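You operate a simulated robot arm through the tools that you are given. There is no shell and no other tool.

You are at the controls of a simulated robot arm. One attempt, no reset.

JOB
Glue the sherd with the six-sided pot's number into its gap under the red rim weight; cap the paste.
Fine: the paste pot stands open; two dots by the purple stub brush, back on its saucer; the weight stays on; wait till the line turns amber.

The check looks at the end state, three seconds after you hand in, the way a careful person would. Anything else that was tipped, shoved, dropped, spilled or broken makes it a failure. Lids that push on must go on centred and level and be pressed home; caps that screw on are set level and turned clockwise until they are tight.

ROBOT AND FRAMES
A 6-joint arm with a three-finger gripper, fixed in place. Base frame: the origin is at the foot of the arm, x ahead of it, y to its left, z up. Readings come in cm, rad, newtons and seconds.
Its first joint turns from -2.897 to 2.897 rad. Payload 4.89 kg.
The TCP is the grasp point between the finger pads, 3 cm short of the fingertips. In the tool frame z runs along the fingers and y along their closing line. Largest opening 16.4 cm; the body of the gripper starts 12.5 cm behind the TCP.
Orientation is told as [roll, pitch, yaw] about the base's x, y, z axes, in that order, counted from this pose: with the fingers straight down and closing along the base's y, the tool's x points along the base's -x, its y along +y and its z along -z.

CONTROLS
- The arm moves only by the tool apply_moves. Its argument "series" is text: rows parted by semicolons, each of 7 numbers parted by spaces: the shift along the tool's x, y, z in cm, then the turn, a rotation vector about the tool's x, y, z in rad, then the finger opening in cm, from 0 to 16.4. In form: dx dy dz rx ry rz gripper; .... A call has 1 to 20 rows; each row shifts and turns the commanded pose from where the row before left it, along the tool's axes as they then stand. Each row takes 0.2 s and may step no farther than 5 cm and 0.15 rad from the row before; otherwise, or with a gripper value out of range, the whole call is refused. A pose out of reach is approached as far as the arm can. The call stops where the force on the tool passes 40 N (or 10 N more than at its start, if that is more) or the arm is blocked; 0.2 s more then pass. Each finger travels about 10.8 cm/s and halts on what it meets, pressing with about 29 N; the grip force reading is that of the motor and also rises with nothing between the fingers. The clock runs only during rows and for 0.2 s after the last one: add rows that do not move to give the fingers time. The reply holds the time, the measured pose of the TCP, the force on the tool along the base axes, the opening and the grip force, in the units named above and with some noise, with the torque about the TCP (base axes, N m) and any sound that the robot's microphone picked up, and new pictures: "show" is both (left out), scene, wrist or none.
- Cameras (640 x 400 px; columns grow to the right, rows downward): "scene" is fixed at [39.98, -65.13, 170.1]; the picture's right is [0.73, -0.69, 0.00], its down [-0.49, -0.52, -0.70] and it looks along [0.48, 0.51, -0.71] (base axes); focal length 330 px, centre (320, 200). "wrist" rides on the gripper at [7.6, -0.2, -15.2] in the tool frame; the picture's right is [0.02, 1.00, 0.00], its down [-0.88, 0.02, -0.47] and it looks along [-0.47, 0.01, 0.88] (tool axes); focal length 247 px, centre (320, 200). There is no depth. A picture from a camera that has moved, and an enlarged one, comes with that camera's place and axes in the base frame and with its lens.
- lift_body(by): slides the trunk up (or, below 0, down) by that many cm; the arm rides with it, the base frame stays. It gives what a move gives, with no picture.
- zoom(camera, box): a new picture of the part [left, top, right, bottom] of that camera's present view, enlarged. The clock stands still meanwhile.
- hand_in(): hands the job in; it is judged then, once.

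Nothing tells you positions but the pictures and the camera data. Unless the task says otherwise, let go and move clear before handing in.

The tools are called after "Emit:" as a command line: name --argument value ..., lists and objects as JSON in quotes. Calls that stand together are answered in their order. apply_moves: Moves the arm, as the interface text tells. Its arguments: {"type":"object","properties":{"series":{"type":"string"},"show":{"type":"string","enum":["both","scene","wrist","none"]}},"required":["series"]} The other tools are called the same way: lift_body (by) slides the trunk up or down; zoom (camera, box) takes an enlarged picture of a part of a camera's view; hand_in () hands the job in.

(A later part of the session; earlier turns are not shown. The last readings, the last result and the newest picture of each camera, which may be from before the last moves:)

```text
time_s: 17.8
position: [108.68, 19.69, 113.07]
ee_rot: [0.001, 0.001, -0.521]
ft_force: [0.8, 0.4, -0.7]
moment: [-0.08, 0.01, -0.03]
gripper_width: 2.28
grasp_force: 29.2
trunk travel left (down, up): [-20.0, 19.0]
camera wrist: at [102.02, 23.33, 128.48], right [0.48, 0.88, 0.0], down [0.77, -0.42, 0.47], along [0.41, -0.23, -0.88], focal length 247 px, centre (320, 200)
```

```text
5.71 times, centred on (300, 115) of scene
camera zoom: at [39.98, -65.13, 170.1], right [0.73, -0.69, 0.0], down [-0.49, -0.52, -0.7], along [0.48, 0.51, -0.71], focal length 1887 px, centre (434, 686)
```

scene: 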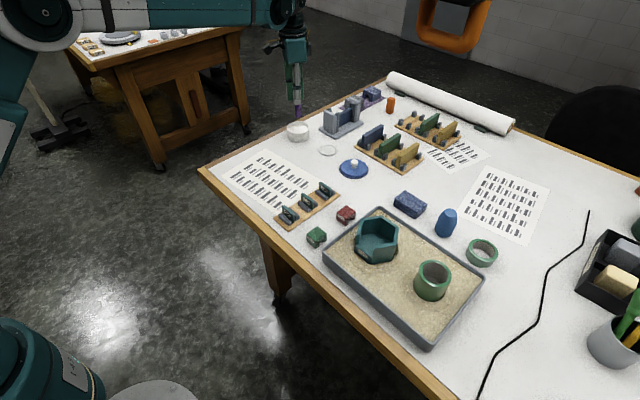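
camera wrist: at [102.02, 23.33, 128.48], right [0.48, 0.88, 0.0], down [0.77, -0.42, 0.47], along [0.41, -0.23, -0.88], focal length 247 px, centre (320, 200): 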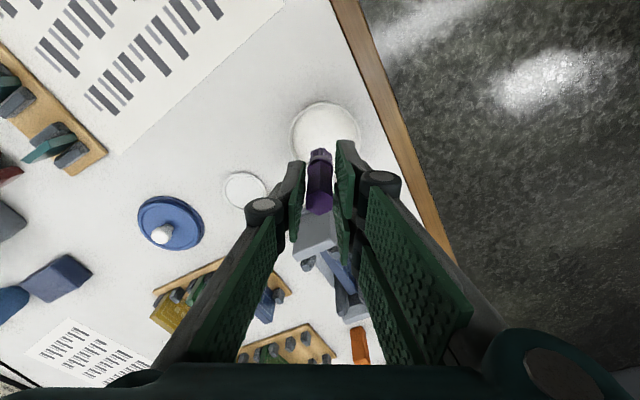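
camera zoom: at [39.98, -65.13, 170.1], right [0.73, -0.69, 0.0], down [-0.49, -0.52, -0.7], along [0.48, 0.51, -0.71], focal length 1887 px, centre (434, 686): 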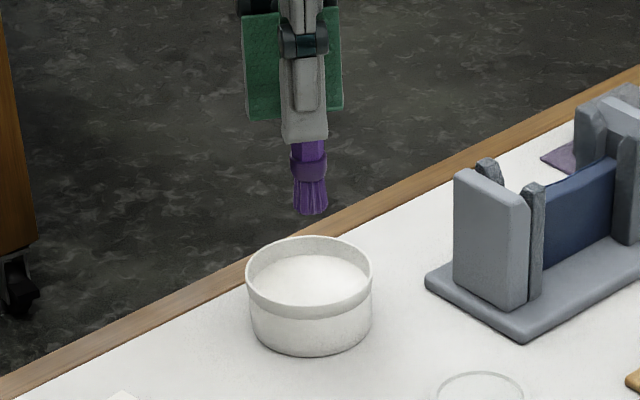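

The pot's centre is about 0.45 cm further along both tool axes. I'll correct for that and dip the bristles about 1 cm into the paste.

Emit:
apply_moves --series "0.45 0.45 0 0 0 0 1; 0 0 2.5 0 0 0 1; 0 0 2.5 0 0 0 1; 0 0 1.2 0 0 0 1; 0 0 0 0 0 0 1" --show "both"

Emit:
zoom --camera "wrist" --box '[240, 90, 400, 190]'

Emit:
zoom --camera "scene" --box '[270, 95, 326, 150]'

```text
time_s: 19.0
position: [108.35, 20.18, 107.03]
ee_rot: [0.001, 0.0, -0.524]
ft_force: [1.0, 0.4, 0.2]
moment: [0.0, 0.05, 0.01]
gripper_width: 2.23
grasp_force: 29.6
trunk travel left (down, up): [-20.0, 19.0]
camera wrist: at [101.83, 23.94, 122.42], right [0.48, 0.88, 0.0], down [0.77, -0.42, 0.47], along [0.41, -0.23, -0.88], focal length 247 px, centre (320, 200)
```

scene: 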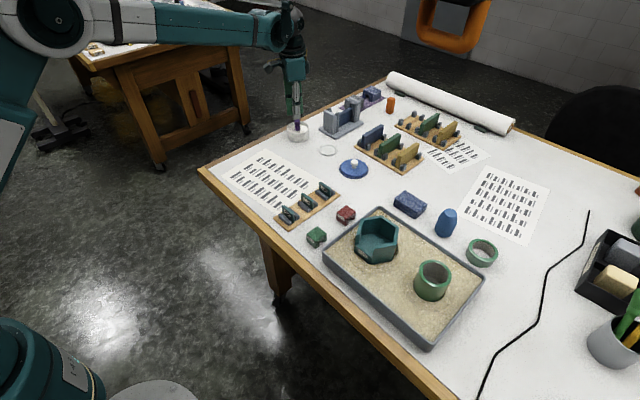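
wrist: 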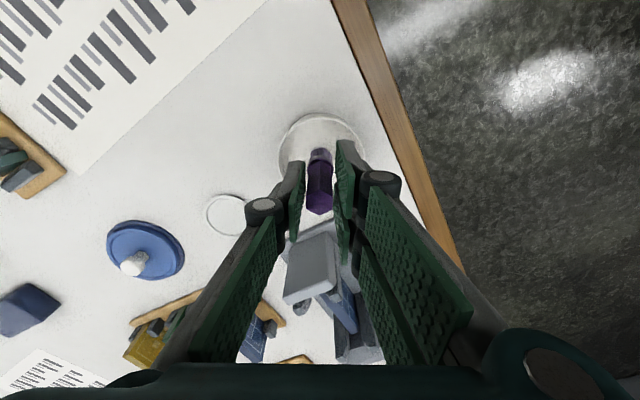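

```text
4.00 times, centred on (320, 140) of wrist
camera zoom: at [101.83, 23.94, 122.42], right [0.48, 0.88, 0.0], down [0.77, -0.42, 0.47], along [0.41, -0.23, -0.88], focal length 988 px, centre (320, 440)
```

zoom: 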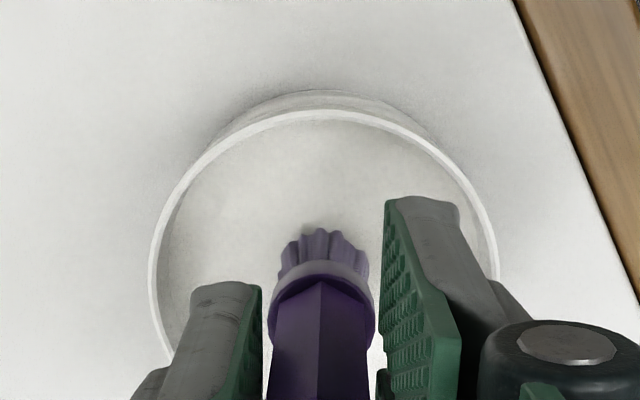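

```text
7.27 times, centred on (298, 122) of scene
camera zoom: at [39.98, -65.13, 170.1], right [0.73, -0.69, 0.0], down [-0.49, -0.52, -0.7], along [0.48, 0.51, -0.71], focal length 2402 px, centre (480, 764)
```

zoom: 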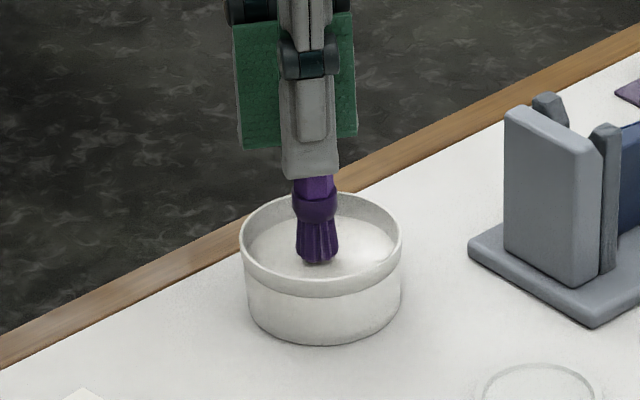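

The bristle tip is about at the paste surface. I'll lower 1.2 cm more to load it.

Emit:
apply_moves --series "0 0 0.6 0 0 0 1; 0 0 0.6 0 0 0 1; 0 0 0 0 0 0 1; 0 0 0 0 0 0 1" --show "scene"

Emit:
zoom --camera "scene" --box '[270, 95, 326, 150]'

Emit:
zoom --camera "wrist" --box '[240, 90, 400, 190]'

```text
time_s: 20.0
position: [108.39, 20.11, 106.01]
ee_rot: [0.0, -0.001, -0.524]
ft_force: [3.5, 1.7, 26.7]
moment: [-0.14, -0.3, -0.01]
gripper_width: 2.22
grasp_force: 29.1
trunk travel left (down, up): [-20.0, 19.0]
```

scene: 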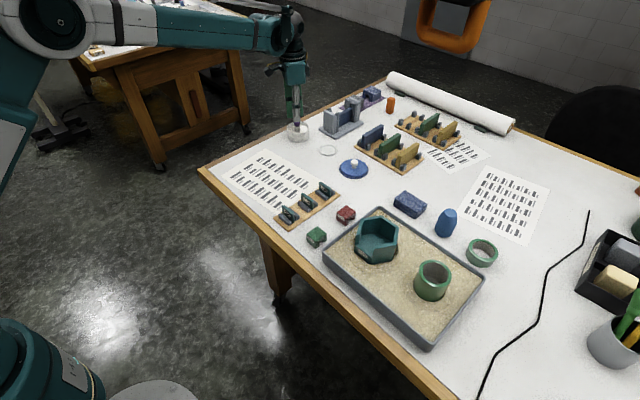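

```text
7.27 times, centred on (298, 122) of scene
camera zoom: at [39.98, -65.13, 170.1], right [0.73, -0.69, 0.0], down [-0.49, -0.52, -0.7], along [0.48, 0.51, -0.71], focal length 2402 px, centre (480, 764)
```

zoom: 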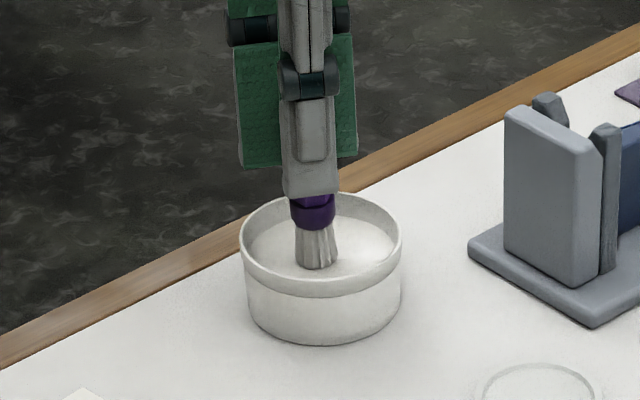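

```text
4.00 times, centred on (320, 140) of wrist
camera zoom: at [101.72, 23.88, 121.33], right [0.48, 0.88, 0.0], down [0.77, -0.42, 0.47], along [0.42, -0.23, -0.88], focal length 988 px, centre (320, 440)
```

zoom: 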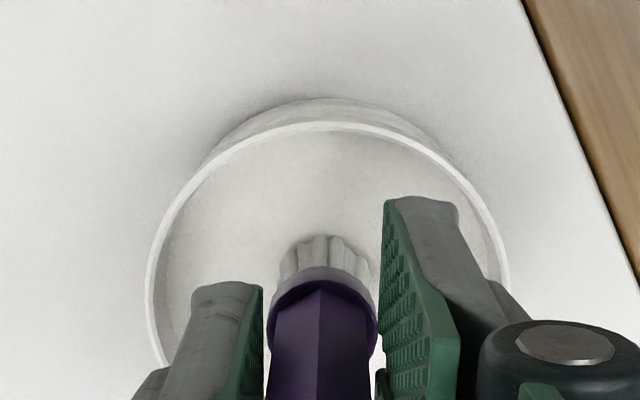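

The bristles turned white, so the brush is loaded. The paste resisted and the brush slid up slightly in the grip. I'll lift clear and look.

Emit:
apply_moves --series "0 0 -1 0 0 0 1; 0 0 -3 0 0 0 1; 0 0 -4 0 0 0 1; 0 0 -4 0 0 0 1; 0 0 0 0 0 0 1" --show "both"

Emit:
zoom --camera "wrist" --box '[240, 110, 400, 210]'

Emit:
zoom --camera "scene" --box '[265, 60, 335, 150]'

```text
time_s: 21.2
position: [108.49, 20.5, 117.76]
ee_rot: [0.001, -0.001, -0.522]
ft_force: [0.2, 0.3, -0.1]
moment: [0.0, -0.08, -0.03]
gripper_width: 2.22
grasp_force: 29.0
trunk travel left (down, up): [-20.0, 19.0]
camera wrist: at [101.96, 24.21, 133.05], right [0.48, 0.88, 0.0], down [0.77, -0.42, 0.47], along [0.42, -0.23, -0.88], focal length 247 px, centre (320, 200)
```

scene: 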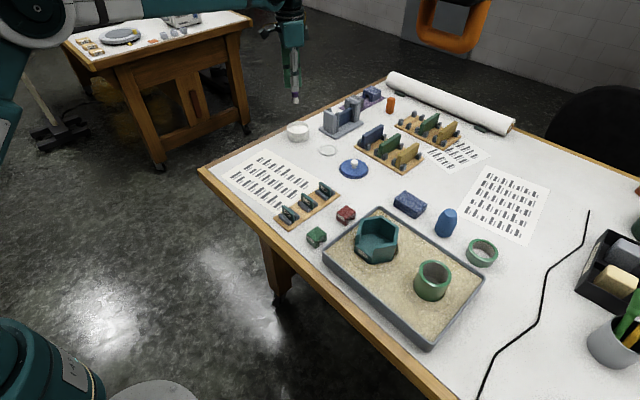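
wrist: 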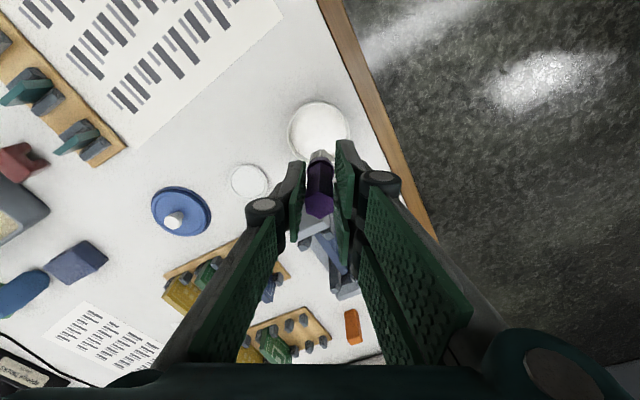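

```text
4.00 times, centred on (320, 160) of wrist
camera zoom: at [101.96, 24.21, 133.05], right [0.48, 0.88, 0.0], down [0.77, -0.42, 0.47], along [0.42, -0.23, -0.88], focal length 988 px, centre (320, 360)
```

zoom: 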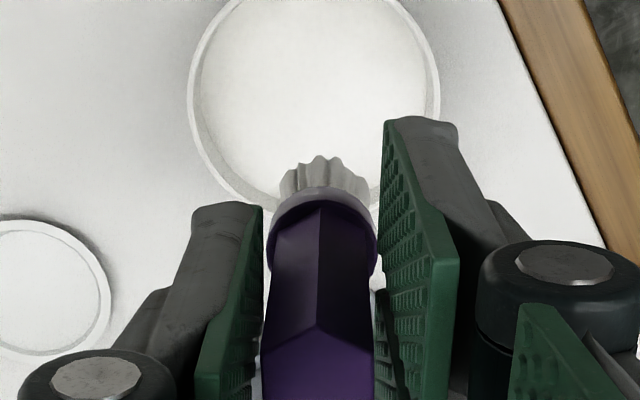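

```text
4.44 times, centred on (300, 105) of scene
camera zoom: at [39.98, -65.13, 170.1], right [0.73, -0.69, 0.0], down [-0.49, -0.52, -0.7], along [0.48, 0.51, -0.71], focal length 1468 px, centre (409, 622)
```

zoom: 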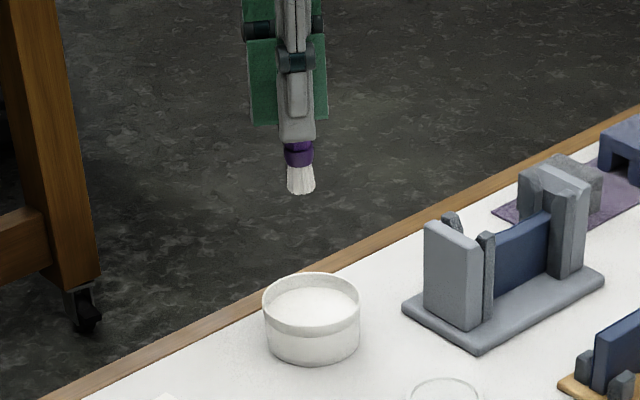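

The brush is loaded with about 8.15 cm from TCP to bristle tip. I'll carry it at height to just above the gap ledge and yaw back to square.

Emit:
apply_moves --series "-0.4423 -4.846 0 0 0 0 1; -0.4423 -4.846 0 0 0 0 1; -0.4423 -4.846 0 0 0 0 1; -0.4423 -4.846 0 0 0 0 1; -0.4423 -4.846 0 0 0 0 1; -0.4423 -4.846 0 0 0 0 1; -0.4423 -4.846 0 0 0 0 1; -0.4423 -4.846 0 0 0 0 1; -0.4423 -4.846 0 0 0 0 1; -0.4423 -4.846 0 0 0 0 1; -0.4423 -4.846 0 0 0 0 1; -0.4423 -4.846 0 0 0 0 1; -0.4423 -4.846 0 0 0 0 1; 0 0 0 0 0 -0.1309 1; 0 0 0 0 0 -0.1309 1; 0 0 0 0 0 -0.1309 1; 0 0 0 0 0 -0.1309 1; 0 0 0 0 0 0 1; 0 0 0 0 0 0 1" --show "both"

Emit:
zoom --camera "wrist" --box '[240, 110, 400, 210]'

Emit:
zoom --camera "scene" --box '[325, 180, 421, 270]'

```text
time_s: 25.2
position: [81.81, -36.95, 117.91]
ee_rot: [-0.001, -0.001, -0.001]
ft_force: [-0.4, -0.5, -0.6]
moment: [-0.02, 0.01, 0.03]
gripper_width: 2.21
grasp_force: 29.0
trunk travel left (down, up): [-20.0, 19.0]
camera wrist: at [74.32, -37.19, 133.15], right [-0.02, 1.0, 0.0], down [0.88, 0.02, 0.47], along [0.47, 0.01, -0.88], focal length 247 px, centre (320, 200)
```

scene: 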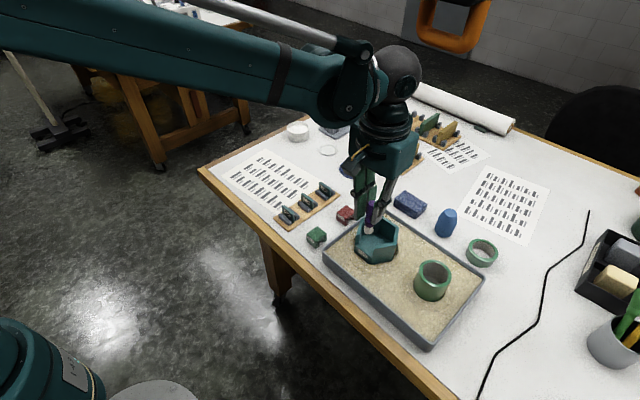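
wrist: 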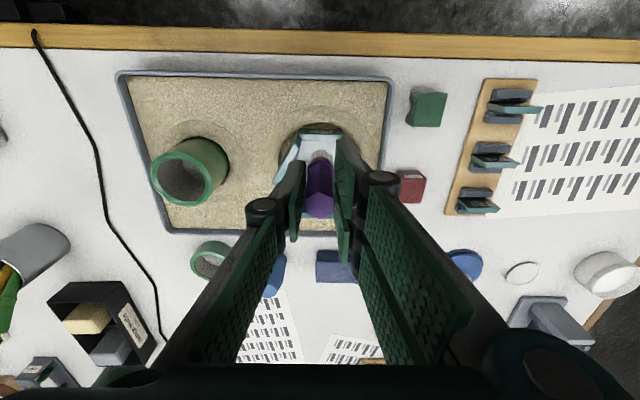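

```text
4.00 times, centred on (320, 160) of wrist
camera zoom: at [74.32, -37.19, 133.15], right [-0.02, 1.0, 0.0], down [0.88, 0.02, 0.47], along [0.47, 0.01, -0.88], focal length 988 px, centre (320, 360)
```

zoom: 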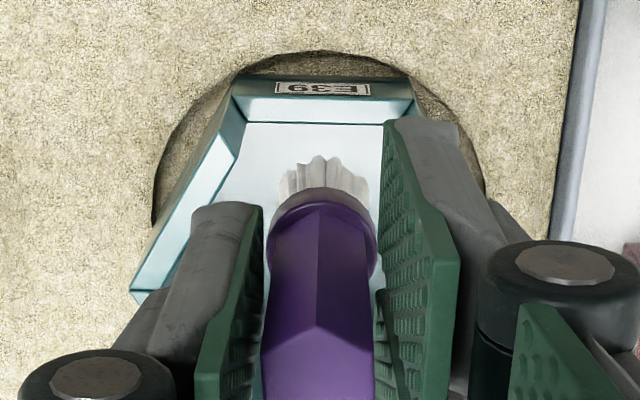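

```text
4.44 times, centred on (373, 225) of scene
camera zoom: at [39.98, -65.13, 170.1], right [0.73, -0.69, 0.0], down [-0.49, -0.52, -0.7], along [0.48, 0.51, -0.71], focal length 1468 px, centre (84, 89)
```

zoom: 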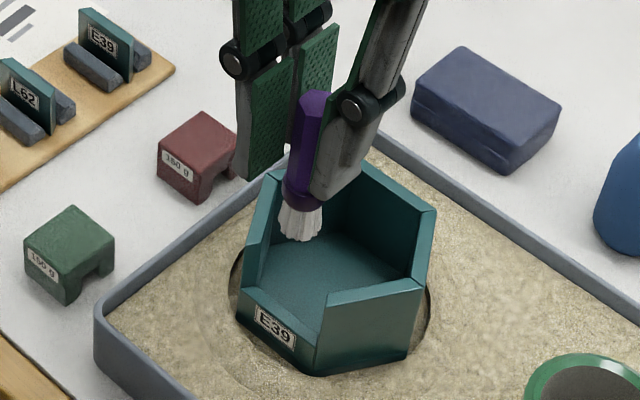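

The ledge is centred under the TCP to within about 0.1 cm. I'll shift to the first dot position, 1.25 cm to −y of the middle, and descend to just above the ledge.

Emit:
apply_moves --series "0.25 -1.15 0 0 0 0 1; 0 0 2 0 0 0 1; 0 0 2 0 0 0 1; 0 0 2 0 0 0 1; 0 0 0.8 0 0 0 1; 0 0 0 0 0 0 1" --show "both"

Emit:
zoom --camera "wrist" --box '[240, 110, 400, 210]'

Emit:
zoom --camera "scene" --box '[345, 210, 409, 270]'

```text
time_s: 26.6
position: [81.69, -38.28, 110.76]
ee_rot: [0.0, -0.002, -0.001]
ft_force: [-0.2, -0.3, -0.6]
moment: [0.01, 0.02, -0.01]
gripper_width: 2.19
grasp_force: 28.6
trunk travel left (down, up): [-20.0, 19.0]
camera wrist: at [74.11, -38.42, 126.12], right [-0.02, 1.0, 0.0], down [0.88, 0.02, 0.47], along [0.47, 0.01, -0.88], focal length 247 px, centre (320, 200)
```

scene: 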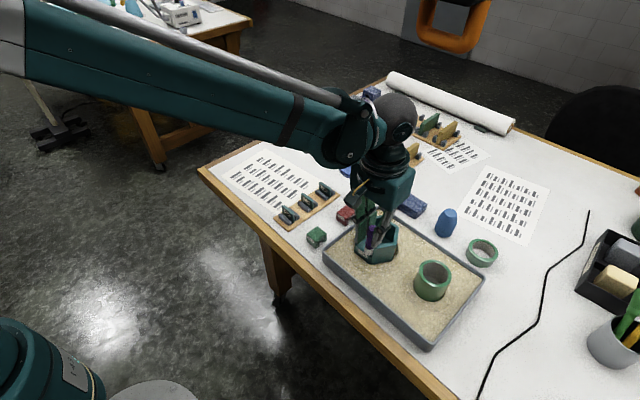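
wrist: 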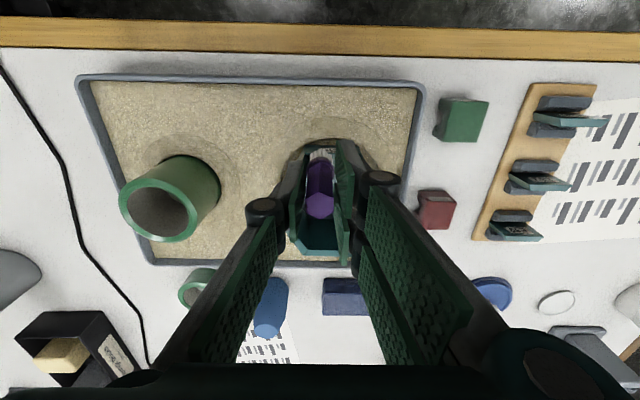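

```text
4.00 times, centred on (320, 160) of wrist
camera zoom: at [74.11, -38.42, 126.12], right [-0.02, 1.0, 0.0], down [0.88, 0.02, 0.47], along [0.47, 0.01, -0.88], focal length 988 px, centre (320, 360)
```

zoom: 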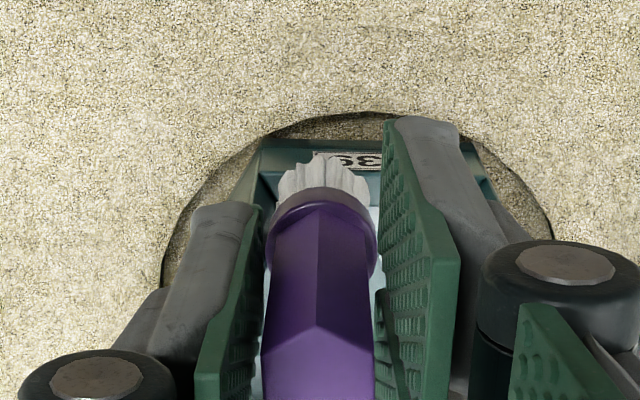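

```text
6.67 times, centred on (377, 240) of scene
camera zoom: at [39.98, -65.13, 170.1], right [0.73, -0.69, 0.0], down [-0.49, -0.52, -0.7], along [0.48, 0.51, -0.71], focal length 2202 px, centre (-60, -67)
```

zoom: 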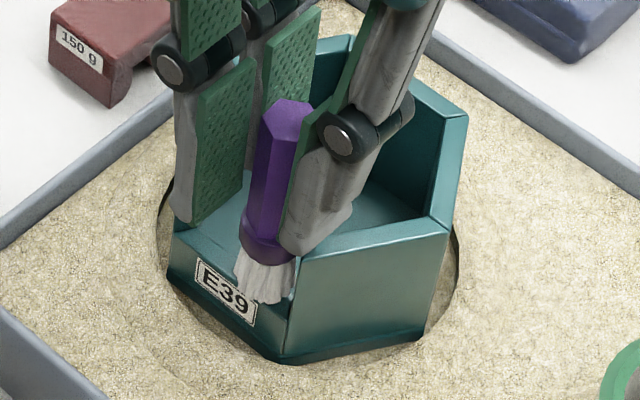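

Scene and wrist views agree that the tip is over the ledge, about 0.5–1 cm above it. I'll descend in small steps and watch the force.

Emit:
apply_moves --series "0 0 0.3 0 0 0 1; 0 0 0.25 0 0 0 1; 0 0 0 0 0 0 1" --show "none"

Emit:
zoom --camera "scene" --box '[345, 210, 409, 270]'

```text
time_s: 27.4
position: [81.63, -38.3, 110.24]
ee_rot: [-0.001, 0.0, -0.001]
ft_force: [0.3, -0.1, 0.5]
moment: [0.02, 0.03, -0.01]
gripper_width: 2.23
grasp_force: 28.9
trunk travel left (down, up): [-20.0, 19.0]
```

```text
6.67 times, centred on (377, 240) of scene
camera zoom: at [39.98, -65.13, 170.1], right [0.73, -0.69, 0.0], down [-0.49, -0.52, -0.7], along [0.48, 0.51, -0.71], focal length 2202 px, centre (-60, -67)
```

zoom: 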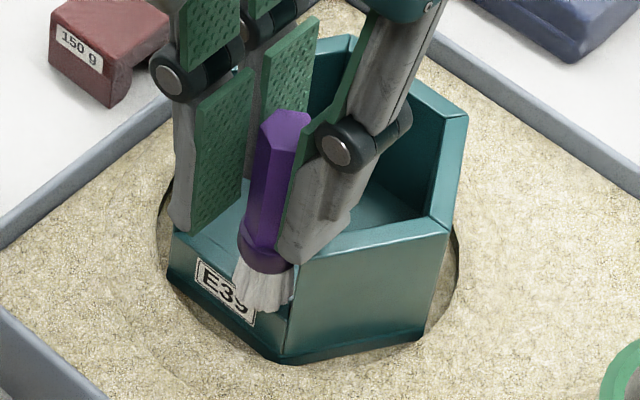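

No contact yet (0.5 N), but the tip projects right onto the ledge. I'll continue in finer steps.

Emit:
apply_moves --series "0 0 0.2 0 0 0 1; 0 0 0 0 0 0 1" --show "none"

Emit:
apply_moves --series "0 0 0.2 0 0 0 1; 0 0 0 0 0 0 1" --show "none"

Emit:
zoom --camera "scene" --box '[345, 210, 409, 270]'

Emit:
zoom --camera "wrist" --box '[280, 130, 360, 180]'

```text
time_s: 28.0
position: [81.53, -38.32, 110.15]
ee_rot: [0.001, 0.001, 0.001]
ft_force: [4.7, -0.4, 18.0]
moment: [-0.16, -0.49, 0.02]
gripper_width: 2.25
grasp_force: 29.3
trunk travel left (down, up): [-20.0, 19.0]
```

```text
time_s: 28.6
position: [81.49, -38.27, 109.99]
ee_rot: [0.0, 0.003, 0.001]
ft_force: [3.1, 0.4, 29.0]
moment: [0.06, -0.35, -0.03]
gripper_width: 2.24
grasp_force: 29.2
trunk travel left (down, up): [-20.0, 19.0]
```

```text
6.67 times, centred on (377, 240) of scene
camera zoom: at [39.98, -65.13, 170.1], right [0.73, -0.69, 0.0], down [-0.49, -0.52, -0.7], along [0.48, 0.51, -0.71], focal length 2202 px, centre (-60, -67)
```

zoom: 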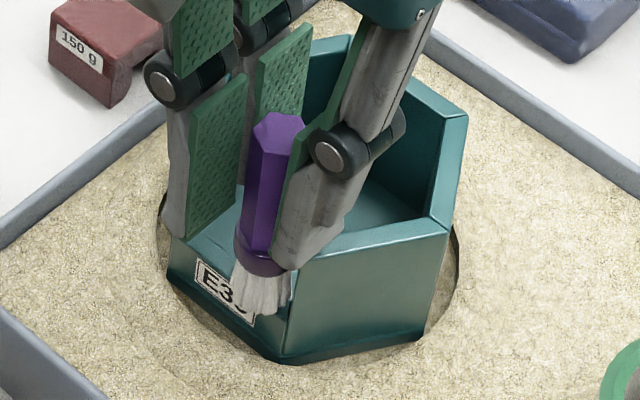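

```text
8.00 times, centred on (320, 155) of wrist
camera zoom: at [73.9, -38.35, 125.36], right [-0.02, 1.0, 0.0], down [0.88, 0.02, 0.47], along [0.47, 0.01, -0.88], focal length 1976 px, centre (320, 560)
```

zoom: 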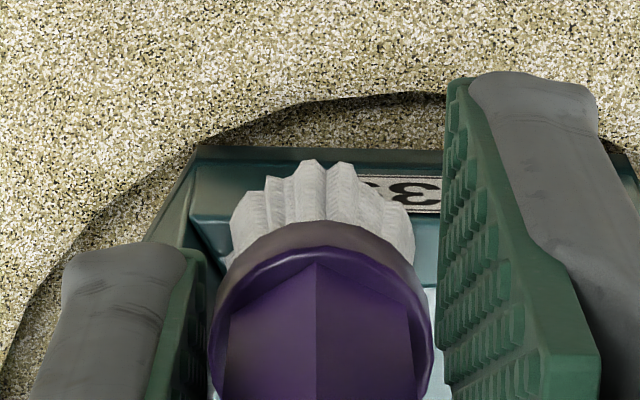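

Contact was made with the ledge. I'll lift and check that a dot was left.

Emit:
apply_moves --series "0 0 -0.6 0 0 0 1; 0 0 -3 0 0 0 1; 0 0 -4 0 0 0 1; 0 0 0 0 0 0 1" --show "both"

Emit:
zoom --camera "scene" --box '[345, 210, 409, 270]'

Emit:
zoom --camera "wrist" --box '[260, 110, 380, 190]'

```text
time_s: 29.6
position: [81.37, -38.22, 117.71]
ee_rot: [0.002, 0.001, 0.002]
ft_force: [0.2, 0.5, 0.9]
moment: [-0.04, -0.03, 0.02]
gripper_width: 2.23
grasp_force: 29.0
trunk travel left (down, up): [-20.0, 19.0]
camera wrist: at [73.84, -38.49, 133.03], right [-0.02, 1.0, 0.0], down [0.88, 0.02, 0.47], along [0.47, 0.01, -0.88], focal length 247 px, centre (320, 200)
```

scene: 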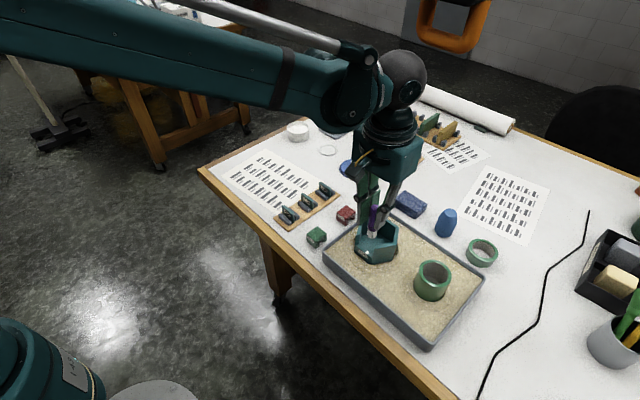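
wrist: 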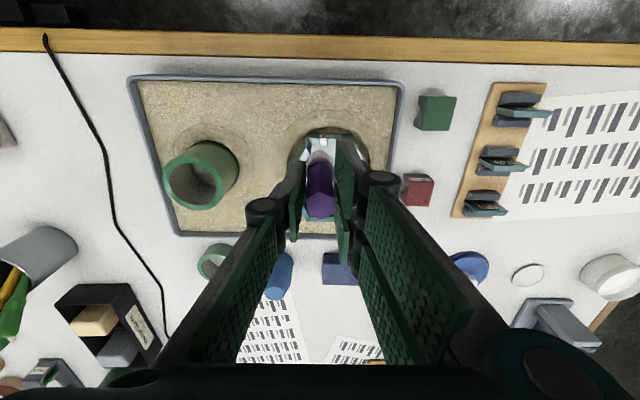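

```text
6.67 times, centred on (377, 240) of scene
camera zoom: at [39.98, -65.13, 170.1], right [0.73, -0.69, 0.0], down [-0.49, -0.52, -0.7], along [0.48, 0.51, -0.71], focal length 2202 px, centre (-60, -67)
```

zoom: 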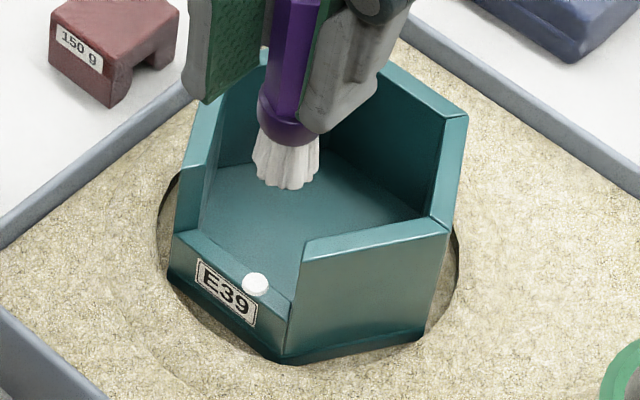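

```text
5.00 times, centred on (320, 150) of wrist
camera zoom: at [73.84, -38.49, 133.03], right [-0.02, 1.0, 0.0], down [0.88, 0.02, 0.47], along [0.47, 0.01, -0.88], focal length 1235 px, centre (320, 450)
```

zoom: 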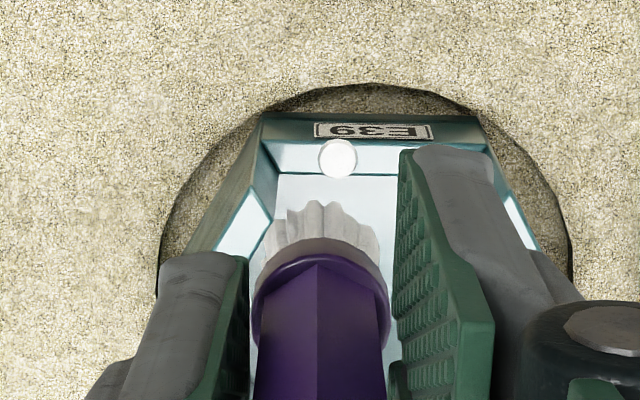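

A white dot is on the ledge. I'll zoom in to measure where it sits before placing the second.

Emit:
zoom --camera "wrist" --box '[300, 125, 364, 165]'

Emit:
zoom --camera "scene" --box '[350, 232, 382, 264]'

```text
10.00 times, centred on (332, 145) of wrist
camera zoom: at [73.84, -38.49, 133.03], right [-0.02, 1.0, 0.0], down [0.88, 0.02, 0.47], along [0.47, 0.01, -0.88], focal length 2470 px, centre (200, 750)
```

zoom: 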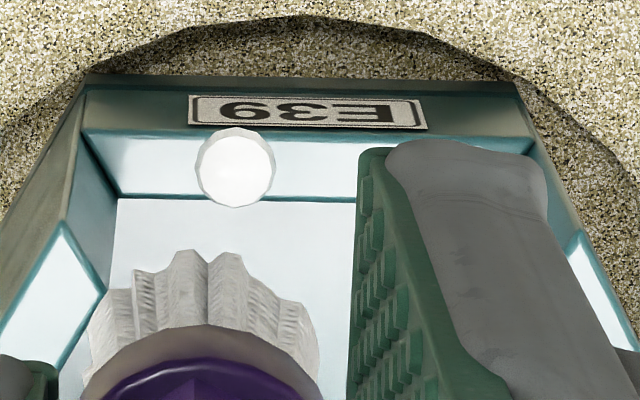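

```text
12.50 times, centred on (366, 248) of scene
camera zoom: at [39.98, -65.13, 170.1], right [0.73, -0.69, 0.0], down [-0.49, -0.52, -0.7], along [0.48, 0.51, -0.71], focal length 4128 px, centre (-255, -400)
```

zoom: 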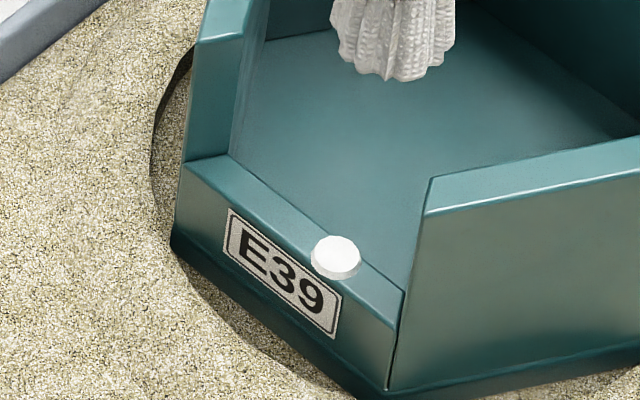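

The dot sits mid-ledge, 0.95 cm to the −y side of centre. I'll shift 2.1 cm to +y for the second dot and descend the same way.

Emit:
apply_moves --series "0 2.1 0 0 0 0 1; 0 0 2.5 0 0 0 1; 0 0 2.5 0 0 0 1; 0 0 2 0 0 0 1; 0 0 0.3 0 0 0 1; 0 0 0 0 0 0 1" --show "none"

Emit:
zoom --camera "scene" --box '[345, 210, 409, 270]'

```text
time_s: 31.0
position: [81.43, -36.22, 110.3]
ee_rot: [-0.001, 0.0, -0.002]
ft_force: [0.5, -0.3, 0.0]
moment: [0.02, 0.05, -0.03]
gripper_width: 2.2
grasp_force: 28.9
trunk travel left (down, up): [-20.0, 19.0]
```

```text
6.67 times, centred on (377, 240) of scene
camera zoom: at [39.98, -65.13, 170.1], right [0.73, -0.69, 0.0], down [-0.49, -0.52, -0.7], along [0.48, 0.51, -0.71], focal length 2202 px, centre (-60, -67)
```

zoom: 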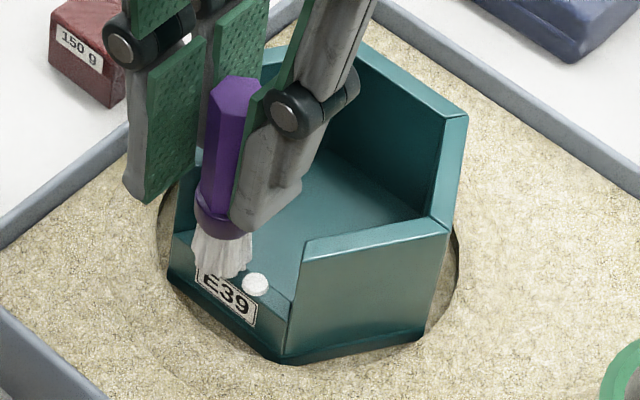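

Emit:
apply_moves --series "0 0 0.2 0 0 0 1; 0 0 0 0 0 0 1" --show "none"

```text
time_s: 31.6
position: [81.54, -36.29, 110.24]
ee_rot: [0.0, -0.001, -0.002]
ft_force: [0.4, 0.2, 0.4]
moment: [-0.01, 0.03, 0.0]
gripper_width: 2.23
grasp_force: 29.1
trunk travel left (down, up): [-20.0, 19.0]
```

The brush hasn't touched yet, so I'll keep stepping down gently.

Emit:
apply_moves --series "0 0 0.15 0 0 0 1; 0 0 0 0 0 0 1" --show "none"

Emit:
apply_moves --series "0 0 0.15 0 0 0 1; 0 0 0 0 0 0 1" --show "none"

```text
time_s: 32.2
position: [81.36, -36.28, 110.05]
ee_rot: [0.0, 0.0, 0.002]
ft_force: [0.4, -1.8, 5.7]
moment: [-0.09, -0.08, -0.02]
gripper_width: 2.23
grasp_force: 29.0
trunk travel left (down, up): [-20.0, 19.0]
```

```text
time_s: 32.8
position: [81.41, -36.27, 109.97]
ee_rot: [0.001, 0.0, -0.002]
ft_force: [3.6, -2.6, 30.5]
moment: [-0.07, -0.41, -0.02]
gripper_width: 2.21
grasp_force: 28.7
trunk travel left (down, up): [-20.0, 19.0]
```

Contact reached 30 N. I'll lift and check the second dot.

Emit:
apply_moves --series "0 0 -0.6 0 0 0 1; 0 0 -3 0 0 0 1; 0 0 -4 0 0 0 1; 0 0 0 0 0 0 1" --show "wrist"

Emit:
zoom --camera "scene" --box '[345, 210, 409, 270]'

Emit:
zoom --camera "wrist" --box '[270, 115, 366, 175]'

```text
time_s: 33.8
position: [81.52, -36.24, 117.42]
ee_rot: [0.0, 0.0, 0.001]
ft_force: [-0.6, 0.5, -0.1]
moment: [-0.05, -0.07, 0.02]
gripper_width: 2.21
grasp_force: 28.6
trunk travel left (down, up): [-20.0, 19.0]
camera wrist: at [73.87, -36.43, 132.77], right [-0.02, 1.0, 0.0], down [0.88, 0.02, 0.47], along [0.47, 0.01, -0.88], focal length 247 px, centre (320, 200)
```

wrist: 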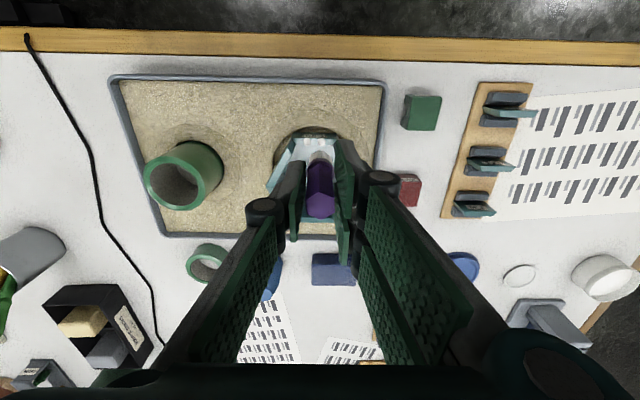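

```text
6.67 times, centred on (377, 240) of scene
camera zoom: at [39.98, -65.13, 170.1], right [0.73, -0.69, 0.0], down [-0.49, -0.52, -0.7], along [0.48, 0.51, -0.71], focal length 2202 px, centre (-60, -67)
```

zoom: 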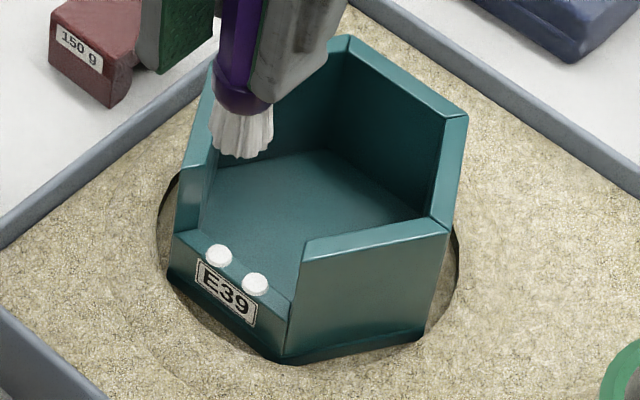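

```text
6.67 times, centred on (318, 145) of wrist
camera zoom: at [73.87, -36.43, 132.77], right [-0.02, 1.0, 0.0], down [0.88, 0.02, 0.47], along [0.47, 0.01, -0.88], focal length 1646 px, centre (333, 567)
```

zoom: 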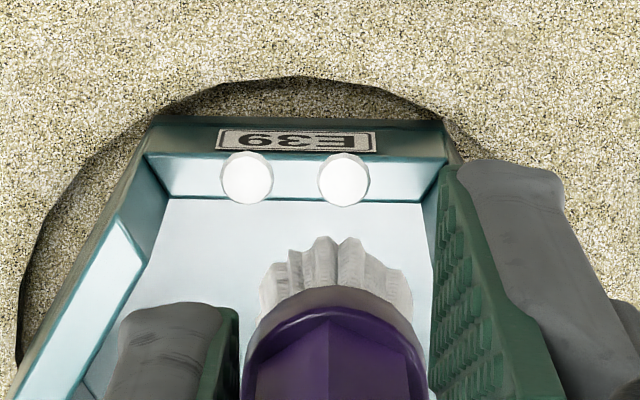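

Two dots are on the ledge, one either side of the middle. Next I'll take the brush back above its saucer and yaw to the original grip angle.

Emit:
apply_moves --series "-2.628 3.792 0 0 0 0 1; -2.628 3.792 0 0 0 0 1; -2.628 3.792 0 0 0 0 1; -2.628 3.792 0 0 0 0 1; -2.628 3.792 0 0 0 0 1; -2.628 3.792 0 0 0 0 1; -2.628 3.792 0 0 0 0 1; -2.628 3.792 0 0 0 0 1; -2.628 3.792 0 0 0 0 1; -2.628 3.792 0 0 0 0 1; -2.628 3.792 0 0 0 0 1; 0 0 0 0 0 0.1309 1; 0 0 0 0 0 0.1309 1; 0 0 0 0 0 0.1309 1; 0 0 0 0 0 0.1309 1; 0 0 2 0 0 0 1; 0 0 2 0 0 0 1; 0 0 0 0 0 0 1" --show "both"

Emit:
zoom --camera "wrist" --box '[240, 100, 400, 200]'

Emit:
zoom --camera "scene" --box '[290, 80, 370, 160]'

```text
time_s: 37.6
position: [110.51, 5.45, 113.46]
ee_rot: [0.0, 0.001, -0.522]
ft_force: [-0.1, 0.5, 0.0]
moment: [0.01, 0.08, -0.04]
gripper_width: 2.21
grasp_force: 29.1
trunk travel left (down, up): [-20.0, 19.0]
camera wrist: at [103.93, 9.09, 128.8], right [0.48, 0.88, 0.0], down [0.77, -0.42, 0.47], along [0.41, -0.23, -0.88], focal length 247 px, centre (320, 200)
```

scene: 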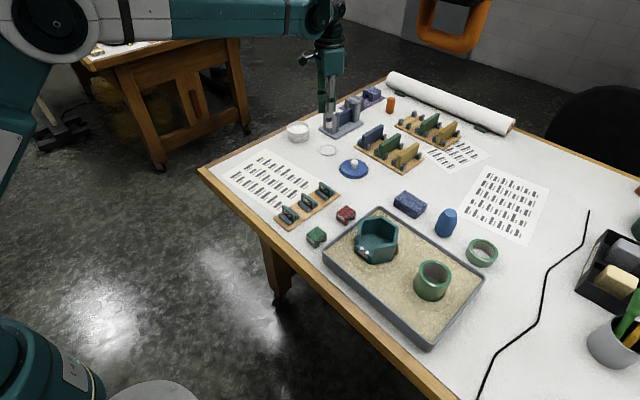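
wrist: 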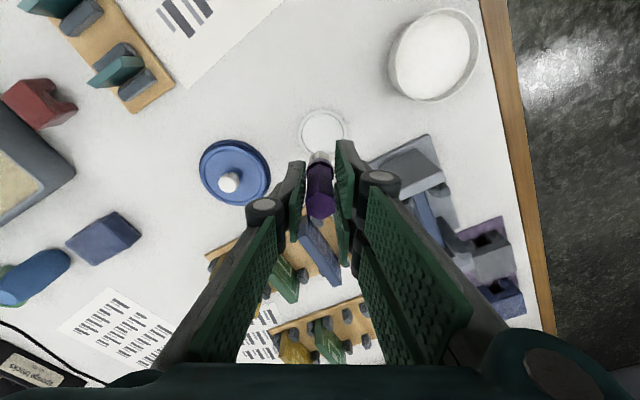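

```text
4.00 times, centred on (320, 150) of wrist
camera zoom: at [103.93, 9.09, 128.8], right [0.48, 0.88, 0.0], down [0.77, -0.42, 0.47], along [0.41, -0.23, -0.88], focal length 988 px, centre (320, 400)
```

zoom: 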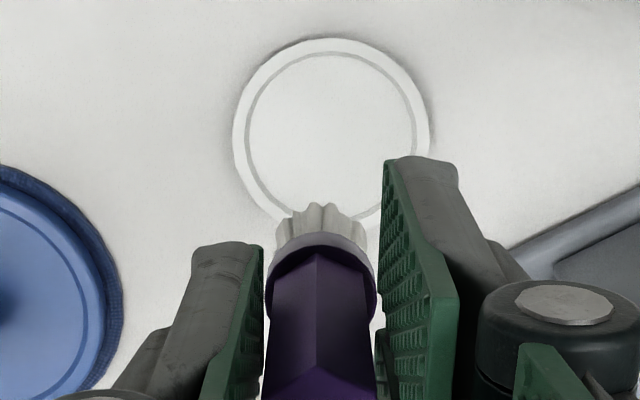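

```text
5.00 times, centred on (330, 120) of scene
camera zoom: at [39.98, -65.13, 170.1], right [0.73, -0.69, 0.0], down [-0.49, -0.52, -0.7], along [0.48, 0.51, -0.71], focal length 1651 px, centre (270, 600)
```

zoom: 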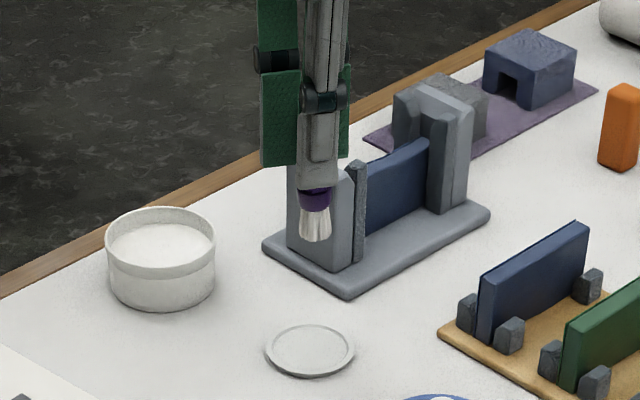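

The brush is above the saucer, which is about 0.3 cm off in tool y. I'll correct for that and lower the brush to just above it.

Emit:
apply_moves --series "0.25 0.3 0 0 0 0 1; 0 0 3 0 0 0 1; 0 0 3 0 0 0 1; 0 0 2.5 0 0 0 1; 0 0 0.5 0 0 0 1; 0 0 0 0 0 0 1" --show "both"

Emit:
zoom --camera "wrist" --box '[240, 100, 400, 200]'

Emit:
zoom --camera "scene" --box '[300, 115, 356, 165]'

```text
time_s: 39.0
position: [110.51, 5.96, 104.27]
ee_rot: [0.001, -0.001, -0.524]
ft_force: [0.1, 0.4, 0.3]
moment: [-0.03, 0.01, -0.03]
gripper_width: 2.21
grasp_force: 28.6
trunk travel left (down, up): [-20.0, 19.0]
camera wrist: at [103.92, 9.71, 119.54], right [0.48, 0.88, 0.0], down [0.77, -0.42, 0.47], along [0.41, -0.23, -0.88], focal length 247 px, centre (320, 200)
```

scene: 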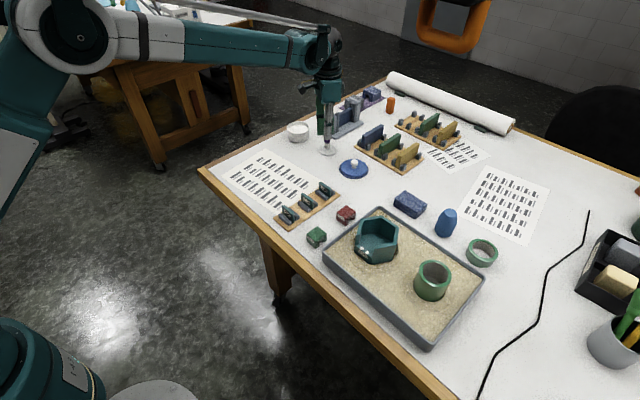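
wrist: 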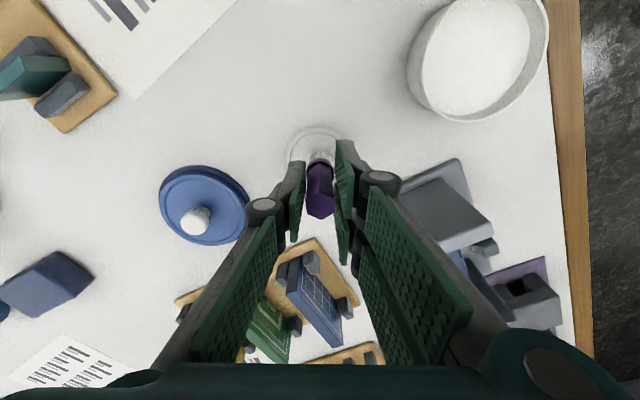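

```text
4.00 times, centred on (320, 150) of wrist
camera zoom: at [103.92, 9.71, 119.54], right [0.48, 0.88, 0.0], down [0.77, -0.42, 0.47], along [0.41, -0.23, -0.88], focal length 988 px, centre (320, 400)
```

zoom: 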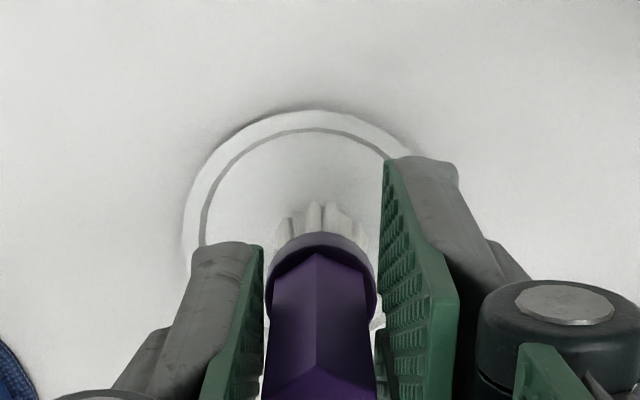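

```text
8.00 times, centred on (328, 140) of scene
camera zoom: at [39.98, -65.13, 170.1], right [0.73, -0.69, 0.0], down [-0.49, -0.52, -0.7], along [0.48, 0.51, -0.71], focal length 2642 px, centre (256, 680)
```

zoom: 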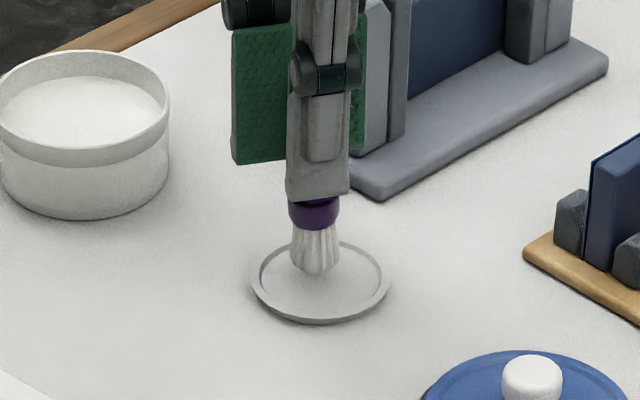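

The brush projects onto the saucer's centre. I'll lower it in small steps until it rests.

Emit:
apply_moves --series "0 -0.12 0.4 0 0 0 1; 0 0 0.3 0 0 0 1; 0 0 0 0 0 0 1" --show "none"

Emit:
apply_moves --series "0 0 0.2 0 0 0 1; 0 0 0 0 0 0 1" --show "none"

```text
time_s: 39.8
position: [110.41, 5.71, 103.78]
ee_rot: [0.0, -0.001, -0.523]
ft_force: [1.1, -0.1, 0.0]
moment: [0.0, 0.02, 0.01]
gripper_width: 2.22
grasp_force: 28.9
trunk travel left (down, up): [-20.0, 19.0]
```

```text
time_s: 40.4
position: [110.49, 5.85, 103.49]
ee_rot: [-0.001, 0.001, -0.523]
ft_force: [0.2, 0.1, -0.4]
moment: [0.04, -0.03, 0.01]
gripper_width: 2.23
grasp_force: 28.8
trunk travel left (down, up): [-20.0, 19.0]
```

Emit:
apply_moves --series "0 0 0.2 0 0 0 1; 0 0 0 0 0 0 1" --show "none"

Emit:
zoom --camera "scene" --box '[300, 115, 356, 165]'

```text
time_s: 41.0
position: [110.36, 5.85, 103.41]
ee_rot: [0.001, 0.0, -0.523]
ft_force: [0.0, 0.1, -1.2]
moment: [-0.04, -0.03, 0.03]
gripper_width: 2.22
grasp_force: 29.1
trunk travel left (down, up): [-20.0, 19.0]
```

```text
8.00 times, centred on (328, 140) of scene
camera zoom: at [39.98, -65.13, 170.1], right [0.73, -0.69, 0.0], down [-0.49, -0.52, -0.7], along [0.48, 0.51, -0.71], focal length 2642 px, centre (256, 680)
```

zoom: 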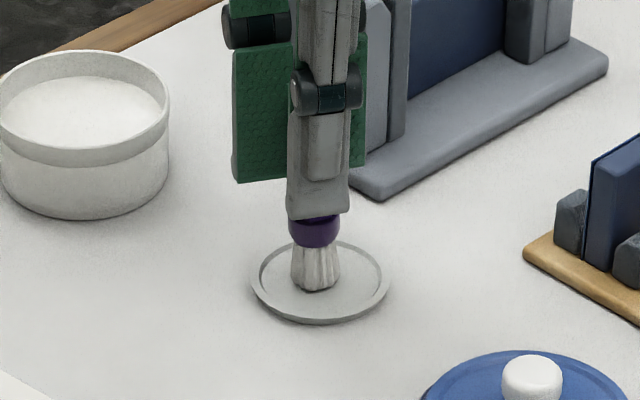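

Emit:
apply_moves --series "0 0 0.15 0 0 0 1; 0 0 0 0 0 0 1" --show "none"

```text
time_s: 41.6
position: [110.23, 5.82, 103.2]
ee_rot: [0.0, 0.0, -0.523]
ft_force: [0.5, -0.7, 4.5]
moment: [0.0, -0.02, 0.02]
gripper_width: 2.21
grasp_force: 28.9
trunk travel left (down, up): [-20.0, 19.0]
```

It's in contact at 4.5 N. I'll open the fingers gently and check that it stands.

Emit:
apply_moves --series "0 0 0 0 0 0 2.3; 0 0 0 0 0 0 2.6; 0 0 0 0 0 0 3.2; 0 0 0 0 0 0 4.2; 0 0 0 0 0 0 5; 0 0 0 0 0 0 5" --show "wrist"

Emit:
zoom --camera "scene" --box '[300, 115, 356, 165]'

Emit:
zoom --camera "wrist" --box '[240, 120, 400, 220]'

```text
time_s: 43.0
position: [110.27, 5.87, 103.11]
ee_rot: [0.0, 0.001, -0.523]
ft_force: [-0.1, 0.1, 0.6]
moment: [-0.02, 0.02, -0.01]
gripper_width: 4.99
grasp_force: 0.0
trunk travel left (down, up): [-20.0, 19.0]
camera wrist: at [103.75, 9.55, 118.52], right [0.48, 0.88, 0.0], down [0.77, -0.42, 0.47], along [0.41, -0.23, -0.88], focal length 247 px, centre (320, 200)
```

wrist: 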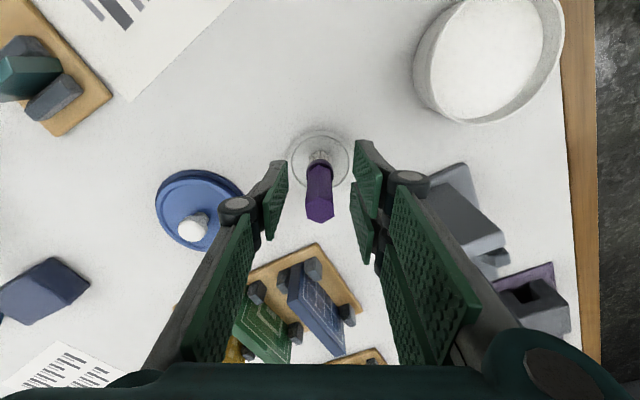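

```text
8.00 times, centred on (328, 140) of scene
camera zoom: at [39.98, -65.13, 170.1], right [0.73, -0.69, 0.0], down [-0.49, -0.52, -0.7], along [0.48, 0.51, -0.71], focal length 2642 px, centre (256, 680)
```

zoom: 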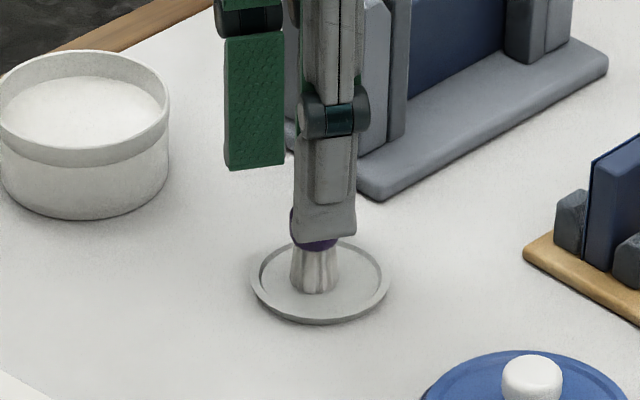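

```text
4.00 times, centred on (320, 170) of wrist
camera zoom: at [103.75, 9.55, 118.52], right [0.48, 0.88, 0.0], down [0.77, -0.42, 0.47], along [0.41, -0.23, -0.88], focal length 988 px, centre (320, 320)
```

zoom: 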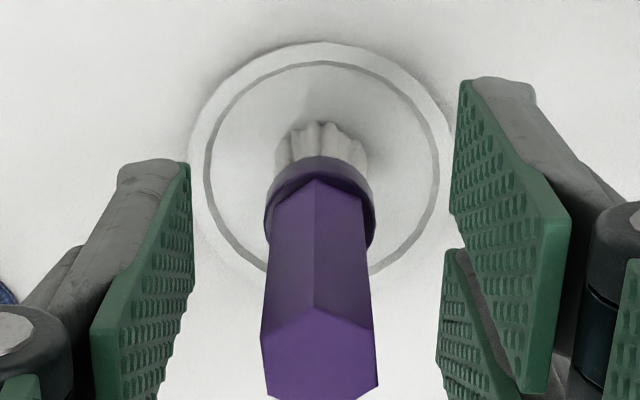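

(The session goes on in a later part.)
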